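You operate a simulated robot arm through the tools that you are given. There is no shell and no other tool. Be economical: measure what you need, move in short steps, check, and stop when the job is done.

Carry out the task below with a simulated robot arm. There is one attempt and no reset: what you move stays moved.

Task
Set the digital clock to 6:45 PM.
Fine: press SET to light the setting lamp, step hour and minutes by their keys, then press SET again.

The check looks at the end state, three seconds after you hand in, the way a careful person would. Anything else that was tipped, shoved, dropped, spilled or broken makes it a failure.

Robot
A 7-joint arm with a two-finger parallel gripper, fixed in place. Base frame: the origin is at the foot of the arm, x ahead of it, y to its left, z up. Readings come in m, rad, newtons and seconds.
With the tool pointing down near the work surface it reaches from about 0.18 to 0.74 m from the base axis. Its first joint turns from -2.897 to 2.897 rad. Payload 1.57 kg.
The TCP is the grasp point between the finger pads, 0.03 m short of the fingertips. In the tool frame z runs along the fingers and y along their closing line. Largest opening 0.11 m; finger width 0.024, thickness 0.012; the body of the gripper, 0.048 by 0.112 m, starts 0.078 m behind the TCP.
Orientation is told as [roll, pitch, yaw] about the base's x, y, z axes, in that order, counted from this pose: with the fingers straight down and closing along the base's y, the tool's x points along the base's -x, its y along +y and its z along -z.

Tools
- The arm moves only by the tool move_arm. Its argument "series" is a list of rows, each a list of 7 numbers: the turn, a rotation vector about the tool's x, y, z in rad, then the shift along the tool's x, y, z in mm, then the closure in counts, from 0 (fully open) to 255 (shut). In form: [[ax, ay, az, dx, dy, dz, fingers], ...]. A call has 1 to 8 rows; each row shifts and turns the commanded pose from where the row before left it, along the tool's axes as they then stand. Rows are played at 5 a second. More than 0.05 m and 0.15 rad between two rows, or a gripper value outside its range, and nothing of the call is played. Where a pose cannot be reached the arm comes as near as it can. A force on the tool above 40 N (or 10 N above the force at the start of the call, whichever is more), or a blocked arm, ends the call early, and 0.2 s more pass. The fingers move at their own pace (about 0.045 m/s each) and stop on an object; they squeeze with about 20 N. The grip force told is the motor's: it shows also when the fingers shut on nothing. Time passes only in rows, and 0.2 s behind the last, so rows that do not move let the fingers close. It gives the time, the measured TCP pose, the force on the tool (base axes), the opening and the grip force at its end, in the units of the frame above (readings bear some noise), with the torque about the TCP (base axes, N m) and any sound that the robot's microphone picked up, and new pictures: "views" is both (left out), scene, wrist or none.
- Cameras (640 x 400 px; columns grow to the right, rows downward): "scene" is fixed at [0.0501, -0.4992, 1.4029]; the picture's right is [0.96, -0.27, 0.00], its down [-0.13, -0.46, -0.88] and it looks along [0.23, 0.85, -0.47] (base axes); focal length 322 px, centre (320, 200). "wrist" rides on the gripper at [0.07, 0.016, -0.141] in the tool frame; the picture's right is [-0.23, 0.97, 0.00], its down [-0.86, -0.20, -0.48] and it looks along [-0.47, -0.11, 0.88] (tool axes); focal length 222 px, centre (320, 200). There is no depth. A picture from a camera that has moved, and an enlarged one, comes with that camera's place and axes in the base frame and with its lens.
- lift_body(by): slides the trunk up (or, below 0, down) by that many m; the arm rides with it, the base frame stays. It gives what a move gives, with no picture.
- inspect(camera, box): a new picture of the part [left, top, right, bottom] of that camera's present view, enlarged. The clock stands still meanwhile.
- job_done(): hands the job in; it is judged then, once.

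Go step by step. Nothing tells you positions but the pictures and the camera data: compare them with the known pose of the tool, close in by small moves and look again before you grip or let go. The budget is 120 turns and 200 pictures, counting those below and the enlarged ones. Unless the task says otherwise, let go and move clear before handing in, and close with one line.

The tools are called as name(argument=value, ...) on one line, values as JSON. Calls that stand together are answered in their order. move_arm: Moves the arm, as the interface text tells. Its arguments: {"type":"object","properties":{"series":{"type":"array"},"views":{"type":"string","enum":["both","scene","wrist","none"]}},"required":["series"]} The other tools are called the same way: lift_body (by) slides the trunk up or down; inspect (camera, box) takes an enlarged picture of a part of a camera's view; job_done () hands the job in.

At the start:

```text
t: 0.0
position: [0.2928, 0.3816, 0.9802]
orientation: [0.0, -0.001, 0.001]
wrist_force: [0.1, -0.3, 0.1]
torque: [0.01, 0.04, 0.03]
width: 0.1102
grasp_force: 0.0
trunk travel left (down, up): [-0.45, 0.14]
```

scene: 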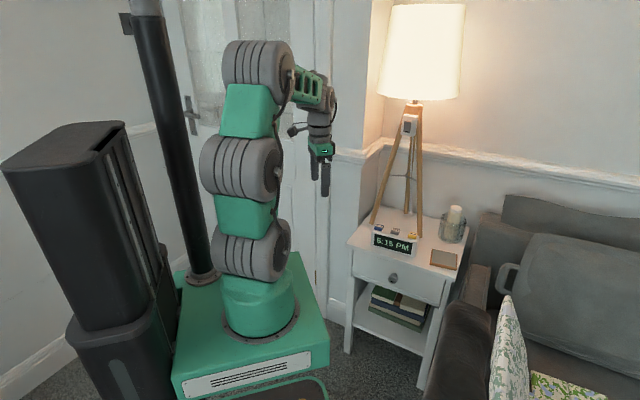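
wrist: 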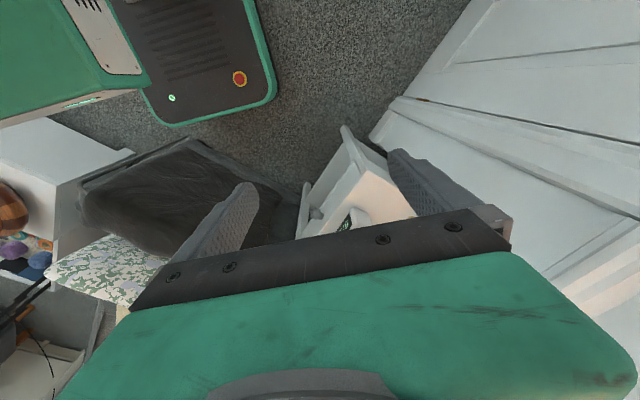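

I see the clock on the nightstand, showing 5:15 PM or similar; I'll take a closer look.

inspect(camera="scene", box=[340, 200, 480, 287])

inspect(camera="scene", box=[365, 218, 429, 258])

inspect(camera="wrist", box=[280, 120, 440, 240])

```text
4.57 times, centred on (410, 244) of scene
camera zoom: at [0.0501, -0.4992, 1.4029], right [0.96, -0.27, 0.0], down [-0.13, -0.46, -0.88], along [0.23, 0.85, -0.47], focal length 1470 px, centre (-91, 1)
```

zoom: 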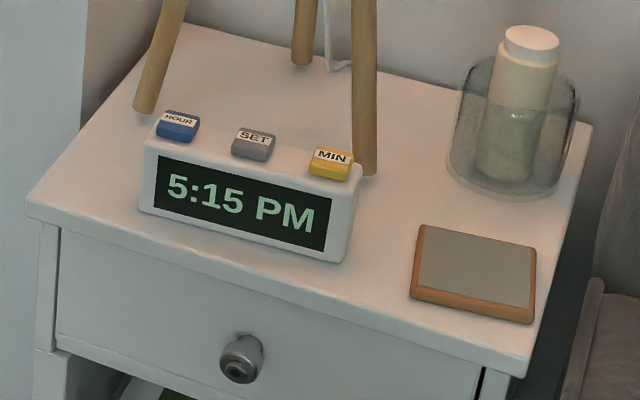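

```text
10.00 times, centred on (397, 238) of scene
camera zoom: at [0.0501, -0.4992, 1.4029], right [0.96, -0.27, 0.0], down [-0.13, -0.46, -0.88], along [0.23, 0.85, -0.47], focal length 3215 px, centre (-450, -180)
```

zoom: 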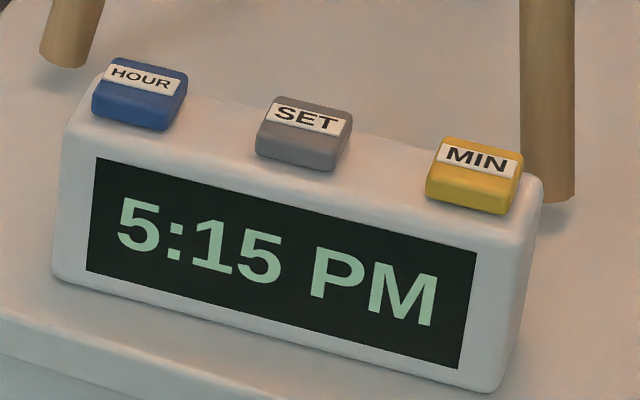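

```text
3.33 times, centred on (360, 180) of wrist
camera zoom: at [0.2235, 0.3973, 1.1208], right [0.23, 0.97, 0.0], down [0.86, -0.2, 0.48], along [0.47, -0.11, -0.88], focal length 740 px, centre (187, 267)
```

zoom: 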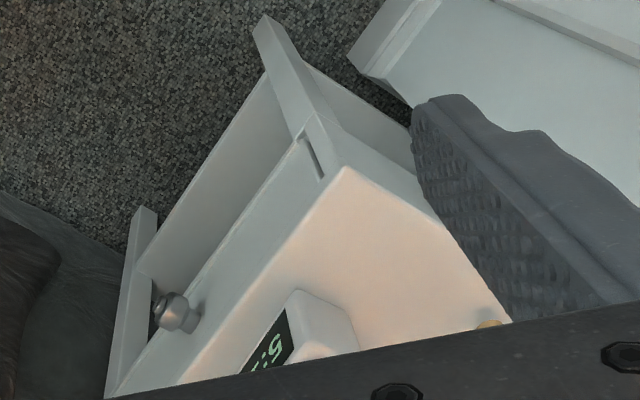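

The clock reads 5:15 PM, with HOUR near (0.52, 0.41), SET near (0.57, 0.37) and MIN near (0.61, 0.33), and button tops at about z 0.76. I'll close the fingers, turn the tool square to the clock and go down while still clear of the lamp.

move_arm(series=[[0, 0, -0.138, 0, 0, 10, 255], [0, 0, -0.138, 0, 0, 20, 255], [0, 0, -0.138, 0, 0, 20, 255], [0, 0, -0.138, 0, 0, 20, 255], [0, 0, -0.138, 0, 0, 20, 255], [0, 0, -0.138, 0, 0, 20, 255], [0, 0, 0, 0, 0, 10, 255], [0, 0, 0, 0, 0, 0, 255]])

```text
t: 1.8
position: [0.2932, 0.3812, 0.8615]
orientation: [0.0, 0.0, 0.829]
wrist_force: [0.3, -0.3, -0.4]
torque: [0.01, 0.04, 0.0]
width: 0.0002
grasp_force: 19.9
trunk travel left (down, up): [-0.45, 0.14]
camera wrist: at [0.2336, 0.3413, 1.0011], right [-0.57, 0.82, 0.0], down [0.72, 0.5, 0.48], along [0.39, 0.27, -0.88], focal length 222 px, centre (320, 200)
```

scene: 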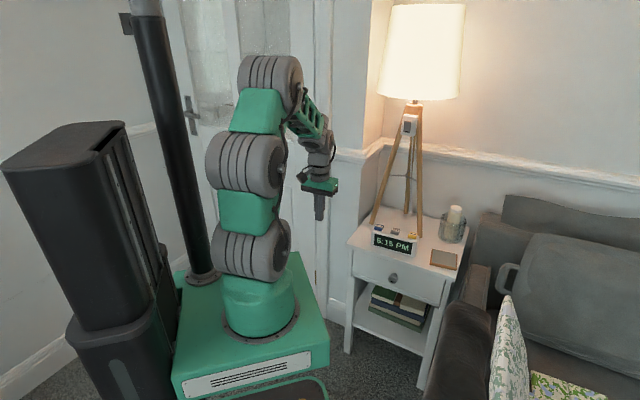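
wrist: 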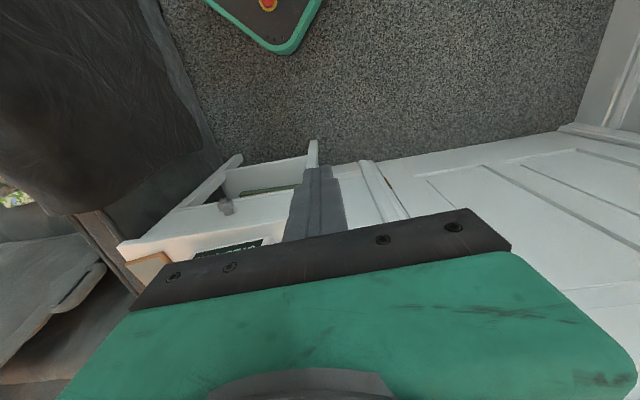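

The tool is turned and shut. Next I move to a point just in front of the clock, at the same height.

move_arm(series=[[0, 0, 0, -16.7, -35, 0, 255], [0, 0, 0, -16.7, -35, 0, 255], [0, 0, 0, -16.7, -35, 0, 255], [0, 0, 0, -16.7, -35, 0, 255], [0, 0, 0, -16.7, -35, 0, 255], [0, 0, 0, -16.7, -35, 0, 255], [0, 0, 0, 0, 0, 0, 255]])

```text
t: 3.4
position: [0.5178, 0.3125, 0.8614]
orientation: [0.0, 0.0, 0.828]
wrist_force: [-0.3, 0.1, -1.0]
torque: [0.04, 0.0, 0.02]
width: 0.0
grasp_force: 19.7
trunk travel left (down, up): [-0.45, 0.14]
camera wrist: at [0.4589, 0.2729, 1.0006], right [-0.56, 0.83, 0.0], down [0.72, 0.5, 0.48], along [0.39, 0.27, -0.88], focal length 222 px, centre (320, 200)
```

scene: 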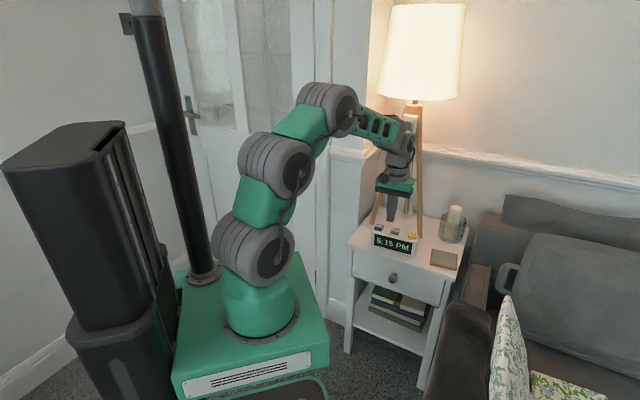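
wrist: 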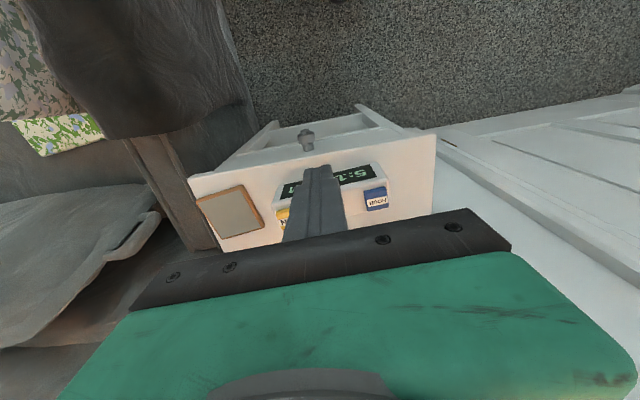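

inspect(camera="wrist", box=[256, 140, 416, 240])

inspect(camera="scene", box=[350, 80, 478, 270])

```text
4.00 times, centred on (336, 190) of wrist
camera zoom: at [0.4589, 0.2729, 1.0006], right [-0.56, 0.83, 0.0], down [0.72, 0.5, 0.48], along [0.39, 0.27, -0.88], focal length 888 px, centre (256, 240)
```

zoom: 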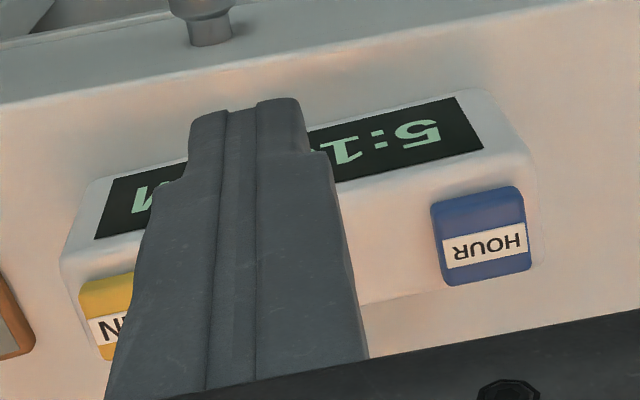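

```text
2.11 times, centred on (414, 175) of scene
camera zoom: at [0.0501, -0.4992, 1.4029], right [0.96, -0.27, 0.0], down [-0.13, -0.46, -0.88], along [0.23, 0.85, -0.47], focal length 677 px, centre (122, 253)
```

zoom: 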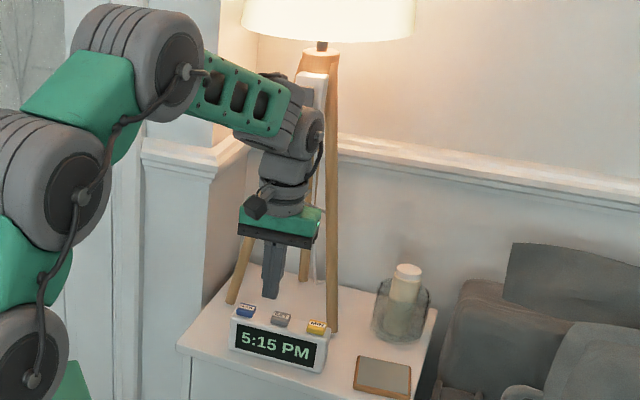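

The wrist view puts HOUR at about (0.525, 0.407) and MIN at (0.614, 0.329), so SET is at about (0.570, 0.368), which matches the scene view. I'll move over SET and stop a little above it.

move_arm(series=[[0, 0, 0, -26, 0, 0, 255], [0, 0, 0, -25, 0, 0, 255], [0, 0, 0, -25, -1, 0, 255], [0, 0, 0, 0, 0, 20, 255], [0, 0, 0, 0, 0, 20, 255], [0, 0, 0, 0, 0, 10, 255], [0, 0, 0, 0, 0, 0, 255]])

inspect(camera="scene", box=[365, 198, 445, 258])

inspect(camera="wrist", box=[256, 120, 416, 220])

```text
t: 5.0
position: [0.5686, 0.3678, 0.8103]
orientation: [0.0, 0.0, 0.829]
wrist_force: [0.0, -0.6, -0.2]
torque: [-0.02, -0.02, 0.05]
width: 0.0
grasp_force: 19.3
trunk travel left (down, up): [-0.45, 0.14]
camera wrist: at [0.5101, 0.3284, 0.9509], right [-0.56, 0.83, 0.0], down [0.72, 0.5, 0.48], along [0.4, 0.27, -0.88], focal length 222 px, centre (320, 200)
```

scene: 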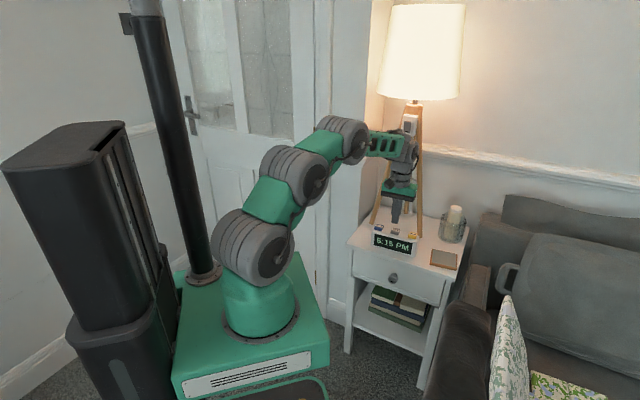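
wrist: 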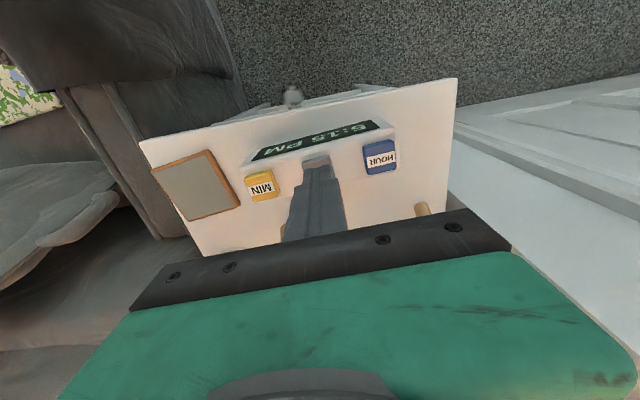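

```text
6.67 times, centred on (405, 228) of scene
camera zoom: at [0.0501, -0.4992, 1.4029], right [0.96, -0.27, 0.0], down [-0.13, -0.46, -0.88], along [0.23, 0.85, -0.47], focal length 2144 px, centre (-247, 13)
```

zoom: 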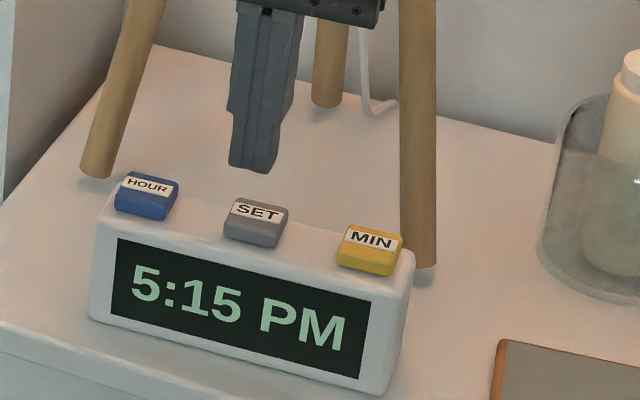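

```text
4.00 times, centred on (336, 170) of wrist
camera zoom: at [0.5101, 0.3284, 0.9509], right [-0.56, 0.83, 0.0], down [0.72, 0.5, 0.48], along [0.4, 0.27, -0.88], focal length 888 px, centre (256, 320)
```

zoom: 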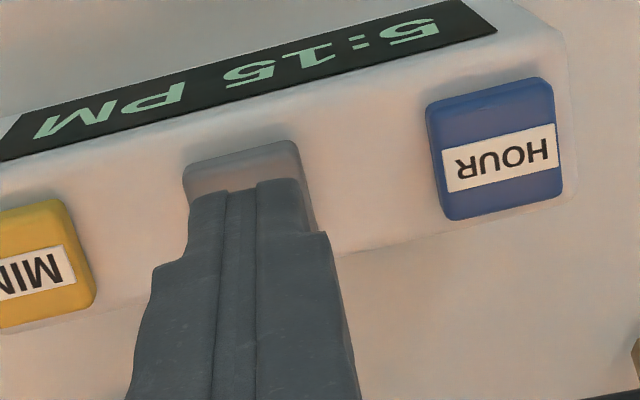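

The tip is about 20–30 mm above SET, lined up along the row but some 8 mm too far forward. I'll shift it back and come down gently to find contact.

move_arm(series=[[0, 0, 0, -8, 0, 0, 255], [0, 0, 0, 0, 0, 10, 255], [0, 0, 0, 0, 0, 10, 255], [0, 0, 0, 0, 0, 5, 255], [0, 0, 0, 0, 0, 0, 255]], views="none")

inspect(camera="scene", box=[365, 198, 445, 258])

inspect(camera="wrist", box=[256, 120, 416, 220])

```text
t: 6.2
position: [0.5724, 0.3738, 0.7833]
orientation: [0.0, 0.0, 0.83]
wrist_force: [-0.1, -0.6, 0.4]
torque: [0.03, -0.03, 0.02]
width: 0.0
grasp_force: 20.4
trunk travel left (down, up): [-0.45, 0.14]
```

```text
6.67 times, centred on (405, 228) of scene
camera zoom: at [0.0501, -0.4992, 1.4029], right [0.96, -0.27, 0.0], down [-0.13, -0.46, -0.88], along [0.23, 0.85, -0.47], focal length 2144 px, centre (-247, 13)
```

zoom: 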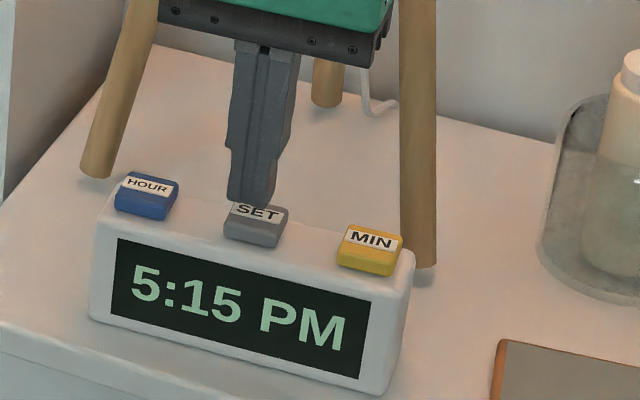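

```text
4.00 times, centred on (336, 170) of wrist
camera zoom: at [0.5146, 0.3334, 0.925], right [-0.56, 0.83, 0.0], down [0.72, 0.5, 0.48], along [0.39, 0.27, -0.88], focal length 888 px, centre (256, 320)
```

zoom: 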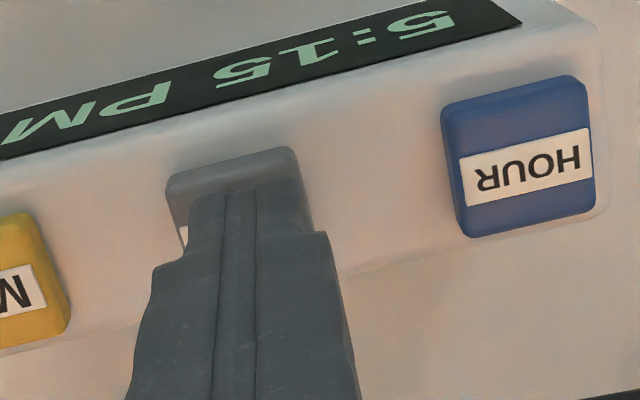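

The tip is just above SET and needs about 4 mm toward MIN. I'll correct that and press slowly, watching force and sound.

move_arm(series=[[0, 0, 0, 0, -4, 0, 255], [0, 0, 0, 0, 0, 3, 255], [0, 0, 0, 0, 0, 3, 255], [0, 0, 0, 0, 0, 2, 255], [0, 0, 0, 0, 0, 0, 255]], views="none")

inspect(camera="scene", box=[365, 198, 445, 258])

```text
t: 7.4
position: [0.5758, 0.3711, 0.7773]
orientation: [0.0, 0.001, 0.827]
wrist_force: [0.6, -0.1, 0.0]
torque: [-0.01, 0.02, 0.02]
width: 0.0001
grasp_force: 19.7
trunk travel left (down, up): [-0.45, 0.14]
```

```text
6.67 times, centred on (405, 228) of scene
camera zoom: at [0.0501, -0.4992, 1.4029], right [0.96, -0.27, 0.0], down [-0.13, -0.46, -0.88], along [0.23, 0.85, -0.47], focal length 2144 px, centre (-247, 13)
```

zoom: 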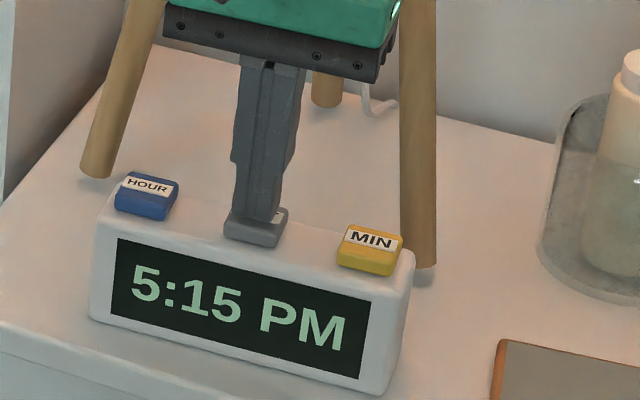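

The tip is centred and nearly touching. I'll keep pressing in 1 mm steps.

move_arm(series=[[0, 0, 0, 0, 0, 1, 255], [0, 0, 0, 0, 0, 1, 255], [0, 0, 0, 0, 0, 1, 255], [0, 0, 0, 0, 0, 0, 255]], views="none")

inspect(camera="scene", box=[365, 198, 445, 258])

```text
t: 8.4
position: [0.5754, 0.3706, 0.7745]
orientation: [0.0, -0.002, 0.83]
wrist_force: [-0.5, 0.0, 1.0]
torque: [0.0, 0.03, 0.02]
width: 0.0
grasp_force: 20.0
trunk travel left (down, up): [-0.45, 0.14]
```

```text
6.67 times, centred on (405, 228) of scene
camera zoom: at [0.0501, -0.4992, 1.4029], right [0.96, -0.27, 0.0], down [-0.13, -0.46, -0.88], along [0.23, 0.85, -0.47], focal length 2144 px, centre (-247, 13)
```

zoom: 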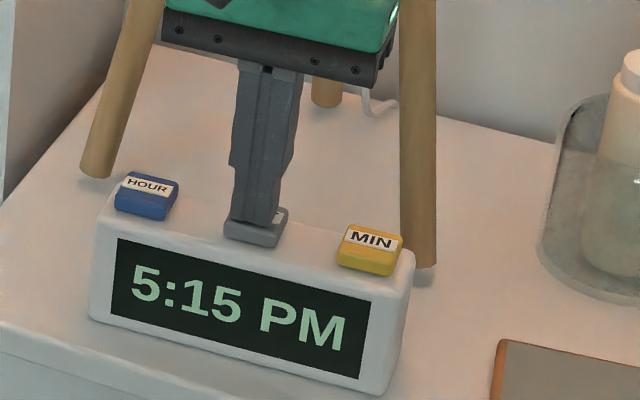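

move_arm(series=[[0, 0, 0, 0, 0, 1, 255], [0, 0, 0, 0, 0, 1, 255], [0, 0, 0, 0, 0, 0, 255]], views="none")

inspect(camera="scene", box=[365, 198, 445, 258])

```text
t: 9.2
position: [0.5748, 0.3716, 0.7726]
orientation: [-0.001, 0.0, 0.829]
wrist_force: [-1.0, 0.2, 1.0]
torque: [-0.01, 0.02, 0.0]
width: 0.0
grasp_force: 19.9
trunk travel left (down, up): [-0.45, 0.14]
```

```text
6.67 times, centred on (405, 228) of scene
camera zoom: at [0.0501, -0.4992, 1.4029], right [0.96, -0.27, 0.0], down [-0.13, -0.46, -0.88], along [0.23, 0.85, -0.47], focal length 2144 px, centre (-247, 13)
```

zoom: 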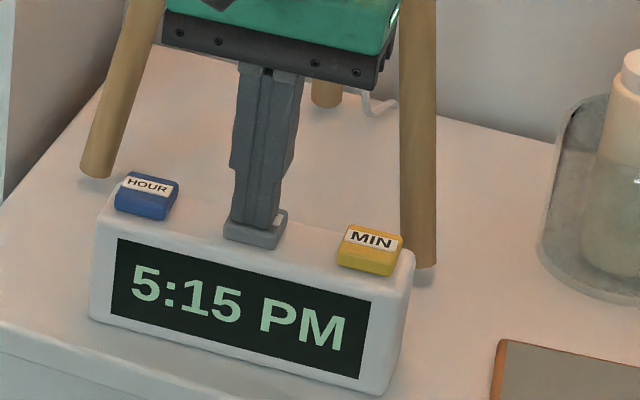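

There may be first contact here (about 1 N). I'll go on down.

move_arm(series=[[0, 0, 0, 0, 0, 1, 255], [0, 0, 0, 0, 0, 1, 255], [0, 0, 0, 0, 0, 0, 255]], views="none")

inspect(camera="scene", box=[365, 198, 445, 258])

```text
t: 10.0
position: [0.5767, 0.3707, 0.771]
orientation: [0.0, -0.001, 0.828]
wrist_force: [-1.3, 1.2, 1.4]
torque: [0.01, 0.04, 0.02]
width: 0.0
grasp_force: 19.9
trunk travel left (down, up): [-0.45, 0.14]
```

```text
6.67 times, centred on (405, 228) of scene
camera zoom: at [0.0501, -0.4992, 1.4029], right [0.96, -0.27, 0.0], down [-0.13, -0.46, -0.88], along [0.23, 0.85, -0.47], focal length 2144 px, centre (-247, 13)
```

zoom: 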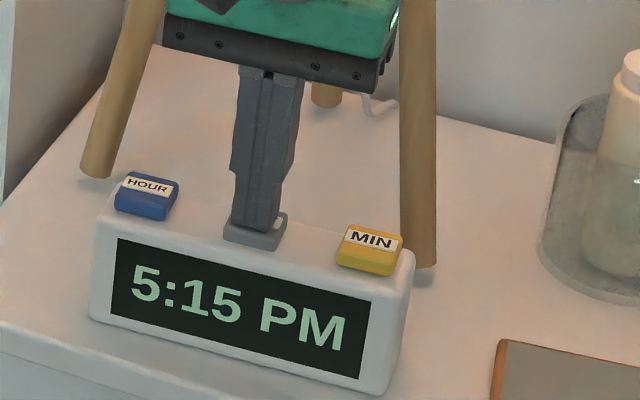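

The key is starting to sink. I'll press a little more.

move_arm(series=[[0, 0, 0, 0, 0, 1, 255], [0, 0, 0, 0, 0, 1, 255], [0, 0, 0, 0, 0, 0, 255]], views="none")

inspect(camera="scene", box=[365, 198, 445, 258])

```text
t: 10.8
position: [0.5761, 0.3721, 0.7701]
orientation: [0.002, -0.002, 0.829]
wrist_force: [1.7, 0.9, 1.7]
torque: [0.03, -0.06, -0.01]
width: 0.0001
grasp_force: 20.2
trunk travel left (down, up): [-0.45, 0.14]
```

```text
6.67 times, centred on (405, 228) of scene
camera zoom: at [0.0501, -0.4992, 1.4029], right [0.96, -0.27, 0.0], down [-0.13, -0.46, -0.88], along [0.23, 0.85, -0.47], focal length 2144 px, centre (-247, 13)
```

zoom: 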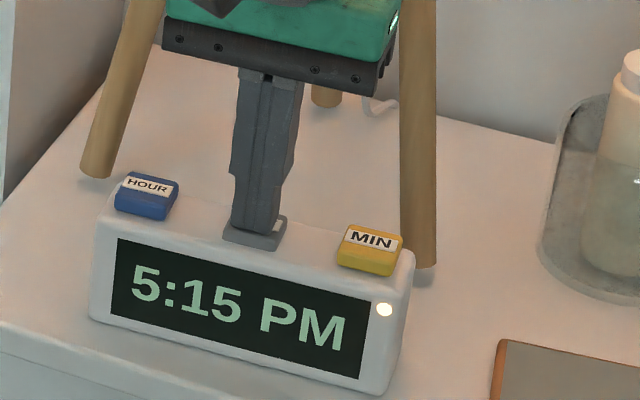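

The setting lamp is lit. I'll lift off and move 61 mm along the row to HOUR, hovering above it.

move_arm(series=[[0, 0, 0, 0, 0, -15, 255], [0, 0, 0, 0, 0, -15, 255], [0, 0, 0, 0, 20, 0, 255], [0, 0, 0, 0, 20, 0, 255], [0, 0, 0, 1, 21, 0, 255], [0, 0, 0, 0, 0, 15, 255], [0, 0, 0, 0, 0, 0, 255]], views="none")

inspect(camera="scene", box=[365, 198, 445, 258])

inspect(camera="wrist", box=[256, 120, 416, 220])

```text
t: 12.4
position: [0.5301, 0.4117, 0.7843]
orientation: [-0.001, -0.001, 0.829]
wrist_force: [-1.0, -0.4, 0.9]
torque: [0.01, -0.03, 0.03]
width: 0.0002
grasp_force: 20.2
trunk travel left (down, up): [-0.45, 0.14]
```

```text
6.67 times, centred on (405, 228) of scene
camera zoom: at [0.0501, -0.4992, 1.4029], right [0.96, -0.27, 0.0], down [-0.13, -0.46, -0.88], along [0.23, 0.85, -0.47], focal length 2144 px, centre (-247, 13)
```

zoom: 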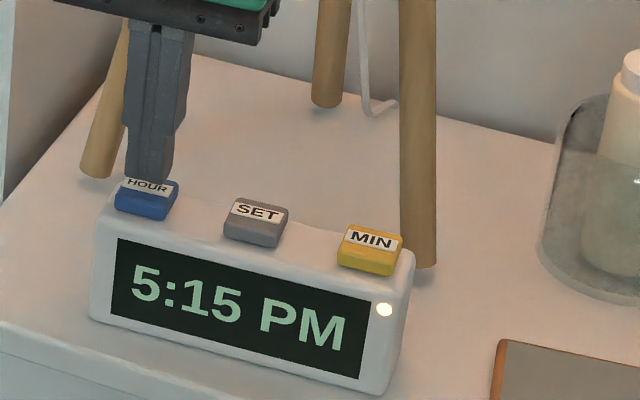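

```text
4.00 times, centred on (336, 170) of wrist
camera zoom: at [0.4718, 0.3718, 0.9237], right [-0.56, 0.83, 0.0], down [0.72, 0.5, 0.48], along [0.39, 0.27, -0.88], focal length 888 px, centre (256, 320)
```

zoom: 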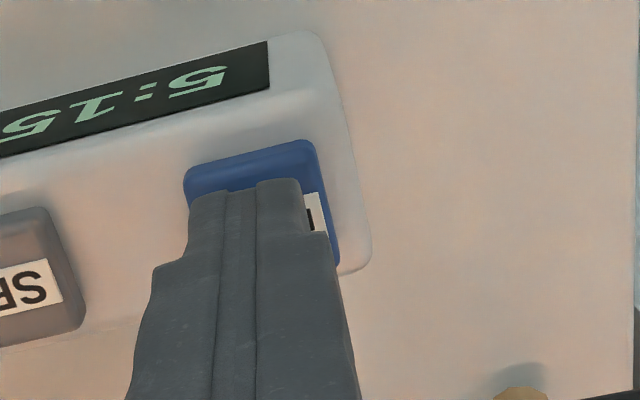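

It is well aligned over HOUR. I'll press to the same depth as before.

move_arm(series=[[0, 0, 0, 0, 0, 9, 255], [0, 0, 0, 0, 0, 3, 255], [0, 0, 0, 0, 0, 2, 255], [0, 0, 0, 0, 0, 1, 255], [0, 0, 0, 0, 0, 0, 255]], views="none")

inspect(camera="scene", box=[365, 198, 445, 258])

```text
t: 13.6
position: [0.5302, 0.4128, 0.7683]
orientation: [0.0, 0.002, 0.829]
wrist_force: [0.6, -1.9, 3.1]
torque: [-0.07, -0.04, 0.01]
width: 0.0001
grasp_force: 20.2
trunk travel left (down, up): [-0.45, 0.14]
```

```text
6.67 times, centred on (405, 228) of scene
camera zoom: at [0.0501, -0.4992, 1.4029], right [0.96, -0.27, 0.0], down [-0.13, -0.46, -0.88], along [0.23, 0.85, -0.47], focal length 2144 px, centre (-247, 13)
```

zoom: 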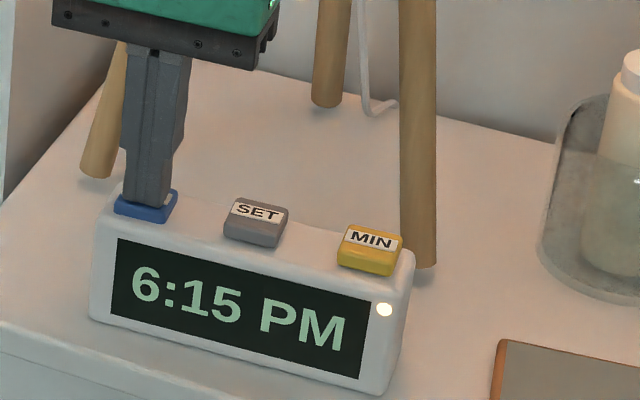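

The hour now reads 6. I'll lift and move over to MIN.

move_arm(series=[[0, 0, 0, 0, 0, -30, 255], [0, 0, 0, 0, -40, 0, 255], [0, 0, 0, 0, -41, 0, 255], [0, 0, 0, -2, -41, 0, 255], [0, 0, 0, 0, 0, 15, 255], [0, 0, 0, 0, 0, 0, 255]], views="none")

inspect(camera="scene", box=[365, 198, 445, 258])

inspect(camera="wrist", box=[256, 120, 416, 220])

```text
t: 15.0
position: [0.6216, 0.3297, 0.7842]
orientation: [0.0, 0.0, 0.831]
wrist_force: [0.5, 0.3, 0.1]
torque: [0.03, -0.01, 0.04]
width: 0.0003
grasp_force: 19.8
trunk travel left (down, up): [-0.45, 0.14]
```

```text
6.67 times, centred on (405, 228) of scene
camera zoom: at [0.0501, -0.4992, 1.4029], right [0.96, -0.27, 0.0], down [-0.13, -0.46, -0.88], along [0.23, 0.85, -0.47], focal length 2144 px, centre (-247, 13)
```

zoom: 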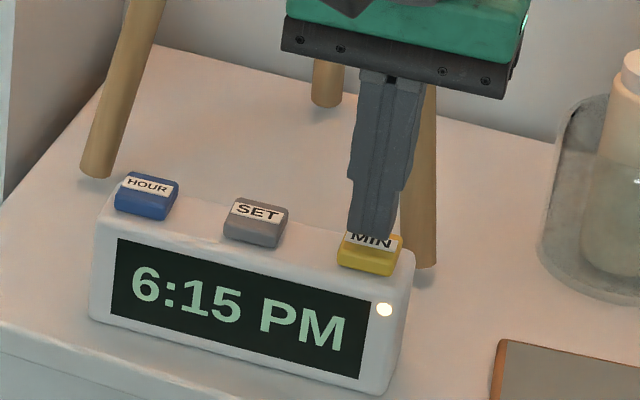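

```text
4.00 times, centred on (336, 170) of wrist
camera zoom: at [0.5631, 0.2899, 0.924], right [-0.56, 0.83, 0.0], down [0.72, 0.5, 0.48], along [0.39, 0.27, -0.88], focal length 888 px, centre (256, 320)
```

zoom: 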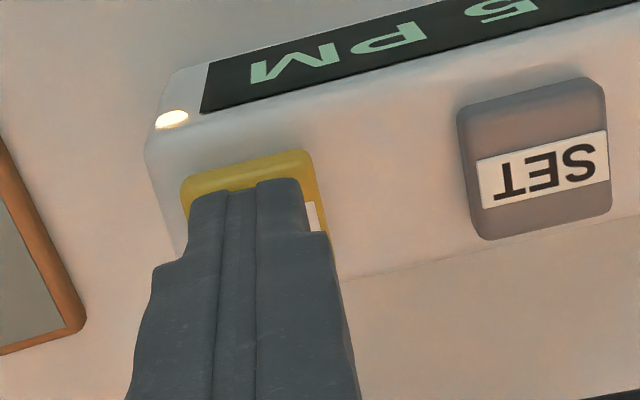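

It is aligned over MIN. I'll press once to see how big the step is.

move_arm(series=[[0, 0, 0, 0, 0, 9, 255], [0, 0, 0, 0, 0, 3, 255], [0, 0, 0, 0, 0, 2, 255], [0, 0, 0, 0, 0, 1, 255], [0, 0, 0, 0, 0, 0, 255]], views="none")

inspect(camera="scene", box=[365, 198, 445, 258])

```text
t: 16.2
position: [0.6208, 0.3308, 0.7696]
orientation: [0.0, 0.0, 0.829]
wrist_force: [-1.0, -1.6, 2.9]
torque: [-0.07, 0.01, 0.04]
width: 0.0
grasp_force: 20.0
trunk travel left (down, up): [-0.45, 0.14]
```

```text
6.67 times, centred on (405, 228) of scene
camera zoom: at [0.0501, -0.4992, 1.4029], right [0.96, -0.27, 0.0], down [-0.13, -0.46, -0.88], along [0.23, 0.85, -0.47], focal length 2144 px, centre (-247, 13)
```

zoom: 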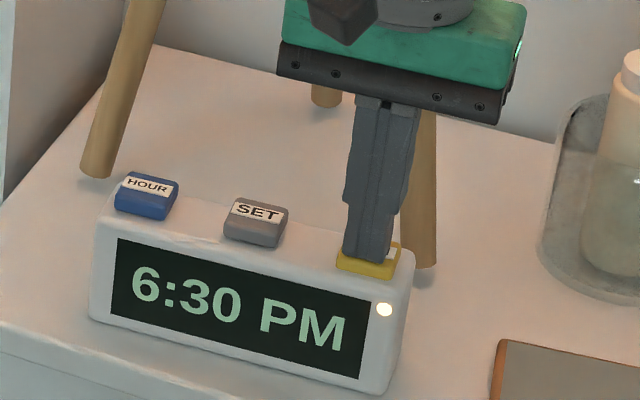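

The minutes step by 15, so one more press is needed: lift off, then press again.

move_arm(series=[[0, 0, 0, 0, 0, -15, 255], [0, 0, 0, 0, 0, 0, 255], [0, 0, 0, 0, 0, 9, 255], [0, 0, 0, 0, 0, 3, 255], [0, 0, 0, 0, 0, 2, 255], [0, 0, 0, 0, 0, 1, 255], [0, 0, 0, 0, 0, 0, 255]], views="none")

inspect(camera="scene", box=[365, 198, 445, 258])

```text
t: 17.8
position: [0.6223, 0.3307, 0.7694]
orientation: [0.0, -0.002, 0.83]
wrist_force: [0.1, 1.3, 3.7]
torque: [0.02, 0.04, 0.02]
width: 0.0002
grasp_force: 20.4
trunk travel left (down, up): [-0.45, 0.14]
```

```text
6.67 times, centred on (405, 228) of scene
camera zoom: at [0.0501, -0.4992, 1.4029], right [0.96, -0.27, 0.0], down [-0.13, -0.46, -0.88], along [0.23, 0.85, -0.47], focal length 2144 px, centre (-247, 13)
```

zoom: 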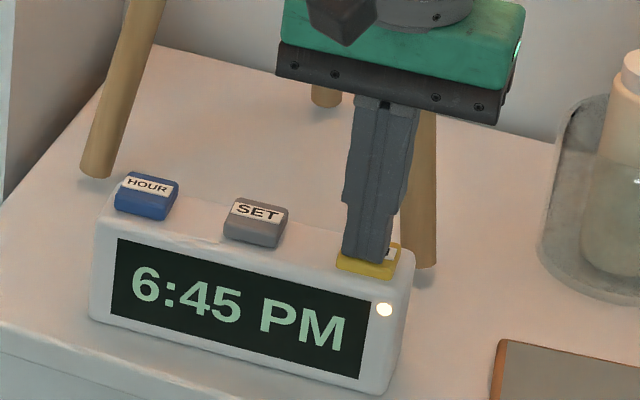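

It shows 6:45 PM. Now I go back to SET and press it once.

move_arm(series=[[0, 0, 0, 0, 0, -30, 255], [0, 0, 0, 0, 30, 0, 255], [0, 0, 0, 1, 31, 0, 255], [0, 0, 0, 0, 0, 24, 255], [0, 0, 0, 0, 0, 3, 255], [0, 0, 0, 0, 0, 2, 255], [0, 0, 0, 0, 0, 1, 255], [0, 0, 0, 0, 0, 0, 255]], views="none")

inspect(camera="scene", box=[365, 198, 445, 258])

```text
t: 19.6
position: [0.5779, 0.3722, 0.7697]
orientation: [0.0, -0.002, 0.829]
wrist_force: [0.3, 1.4, 3.7]
torque: [0.07, -0.07, 0.0]
width: 0.0
grasp_force: 19.9
trunk travel left (down, up): [-0.45, 0.14]
```

```text
6.67 times, centred on (405, 228) of scene
camera zoom: at [0.0501, -0.4992, 1.4029], right [0.96, -0.27, 0.0], down [-0.13, -0.46, -0.88], along [0.23, 0.85, -0.47], focal length 2144 px, centre (-247, 13)
```

zoom: 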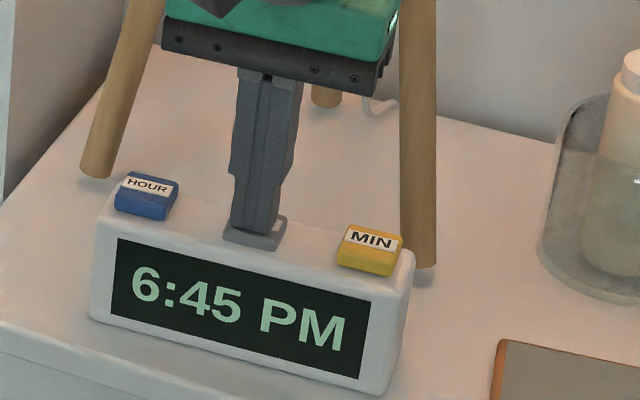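

The lamp is off and the time is 6:45 PM. I'll lift and back away to the front, along the way I came.

move_arm(series=[[0, 0, 0, 0, 0, -30, 255], [0, 0, 0, 0, 0, -40, 255], [0, 0, 0, 40, 0, -20, 255], [0, 0, 0, 40, 0, 0, 255], [0, 0, 0, 16.7, 35, 0, 255], [0, 0, 0, 16.7, 35, 0, 255], [0, 0, 0, 16.7, 35, 0, 255], [0, 0, 0, 0, 0, 0, 255]], views="scene")

inspect(camera="scene", box=[365, 198, 445, 258])

```text
t: 21.4
position: [0.4114, 0.3473, 0.8577]
orientation: [0.001, -0.001, 0.83]
wrist_force: [0.1, 0.1, 0.4]
torque: [0.04, -0.03, 0.0]
width: 0.0001
grasp_force: 19.6
trunk travel left (down, up): [-0.45, 0.14]
```

scene: 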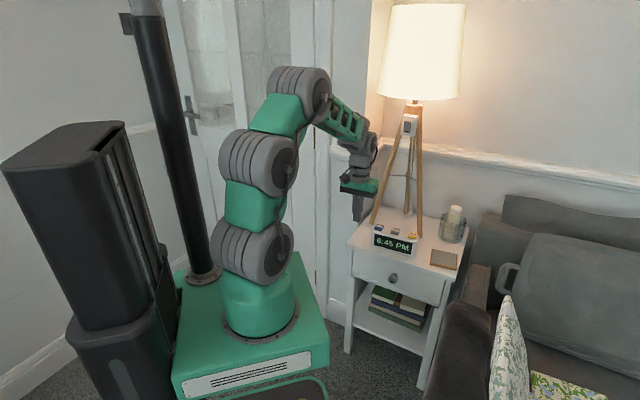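

```text
6.67 times, centred on (405, 228) of scene
camera zoom: at [0.0501, -0.4992, 1.4029], right [0.96, -0.27, 0.0], down [-0.13, -0.46, -0.88], along [0.23, 0.85, -0.47], focal length 2144 px, centre (-247, 13)
```

zoom: 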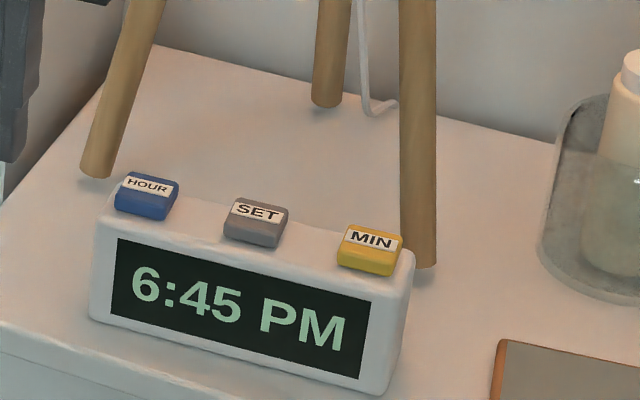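

The clock reads 6:45 PM with the lamp off, nothing else has moved, and the arm is clear, so I'm handing in.

job_done()

```text
The job is handed in.
```

The digital clock is set to 6:45 PM, the setting lamp is off, and the arm is clear of the nightstand.
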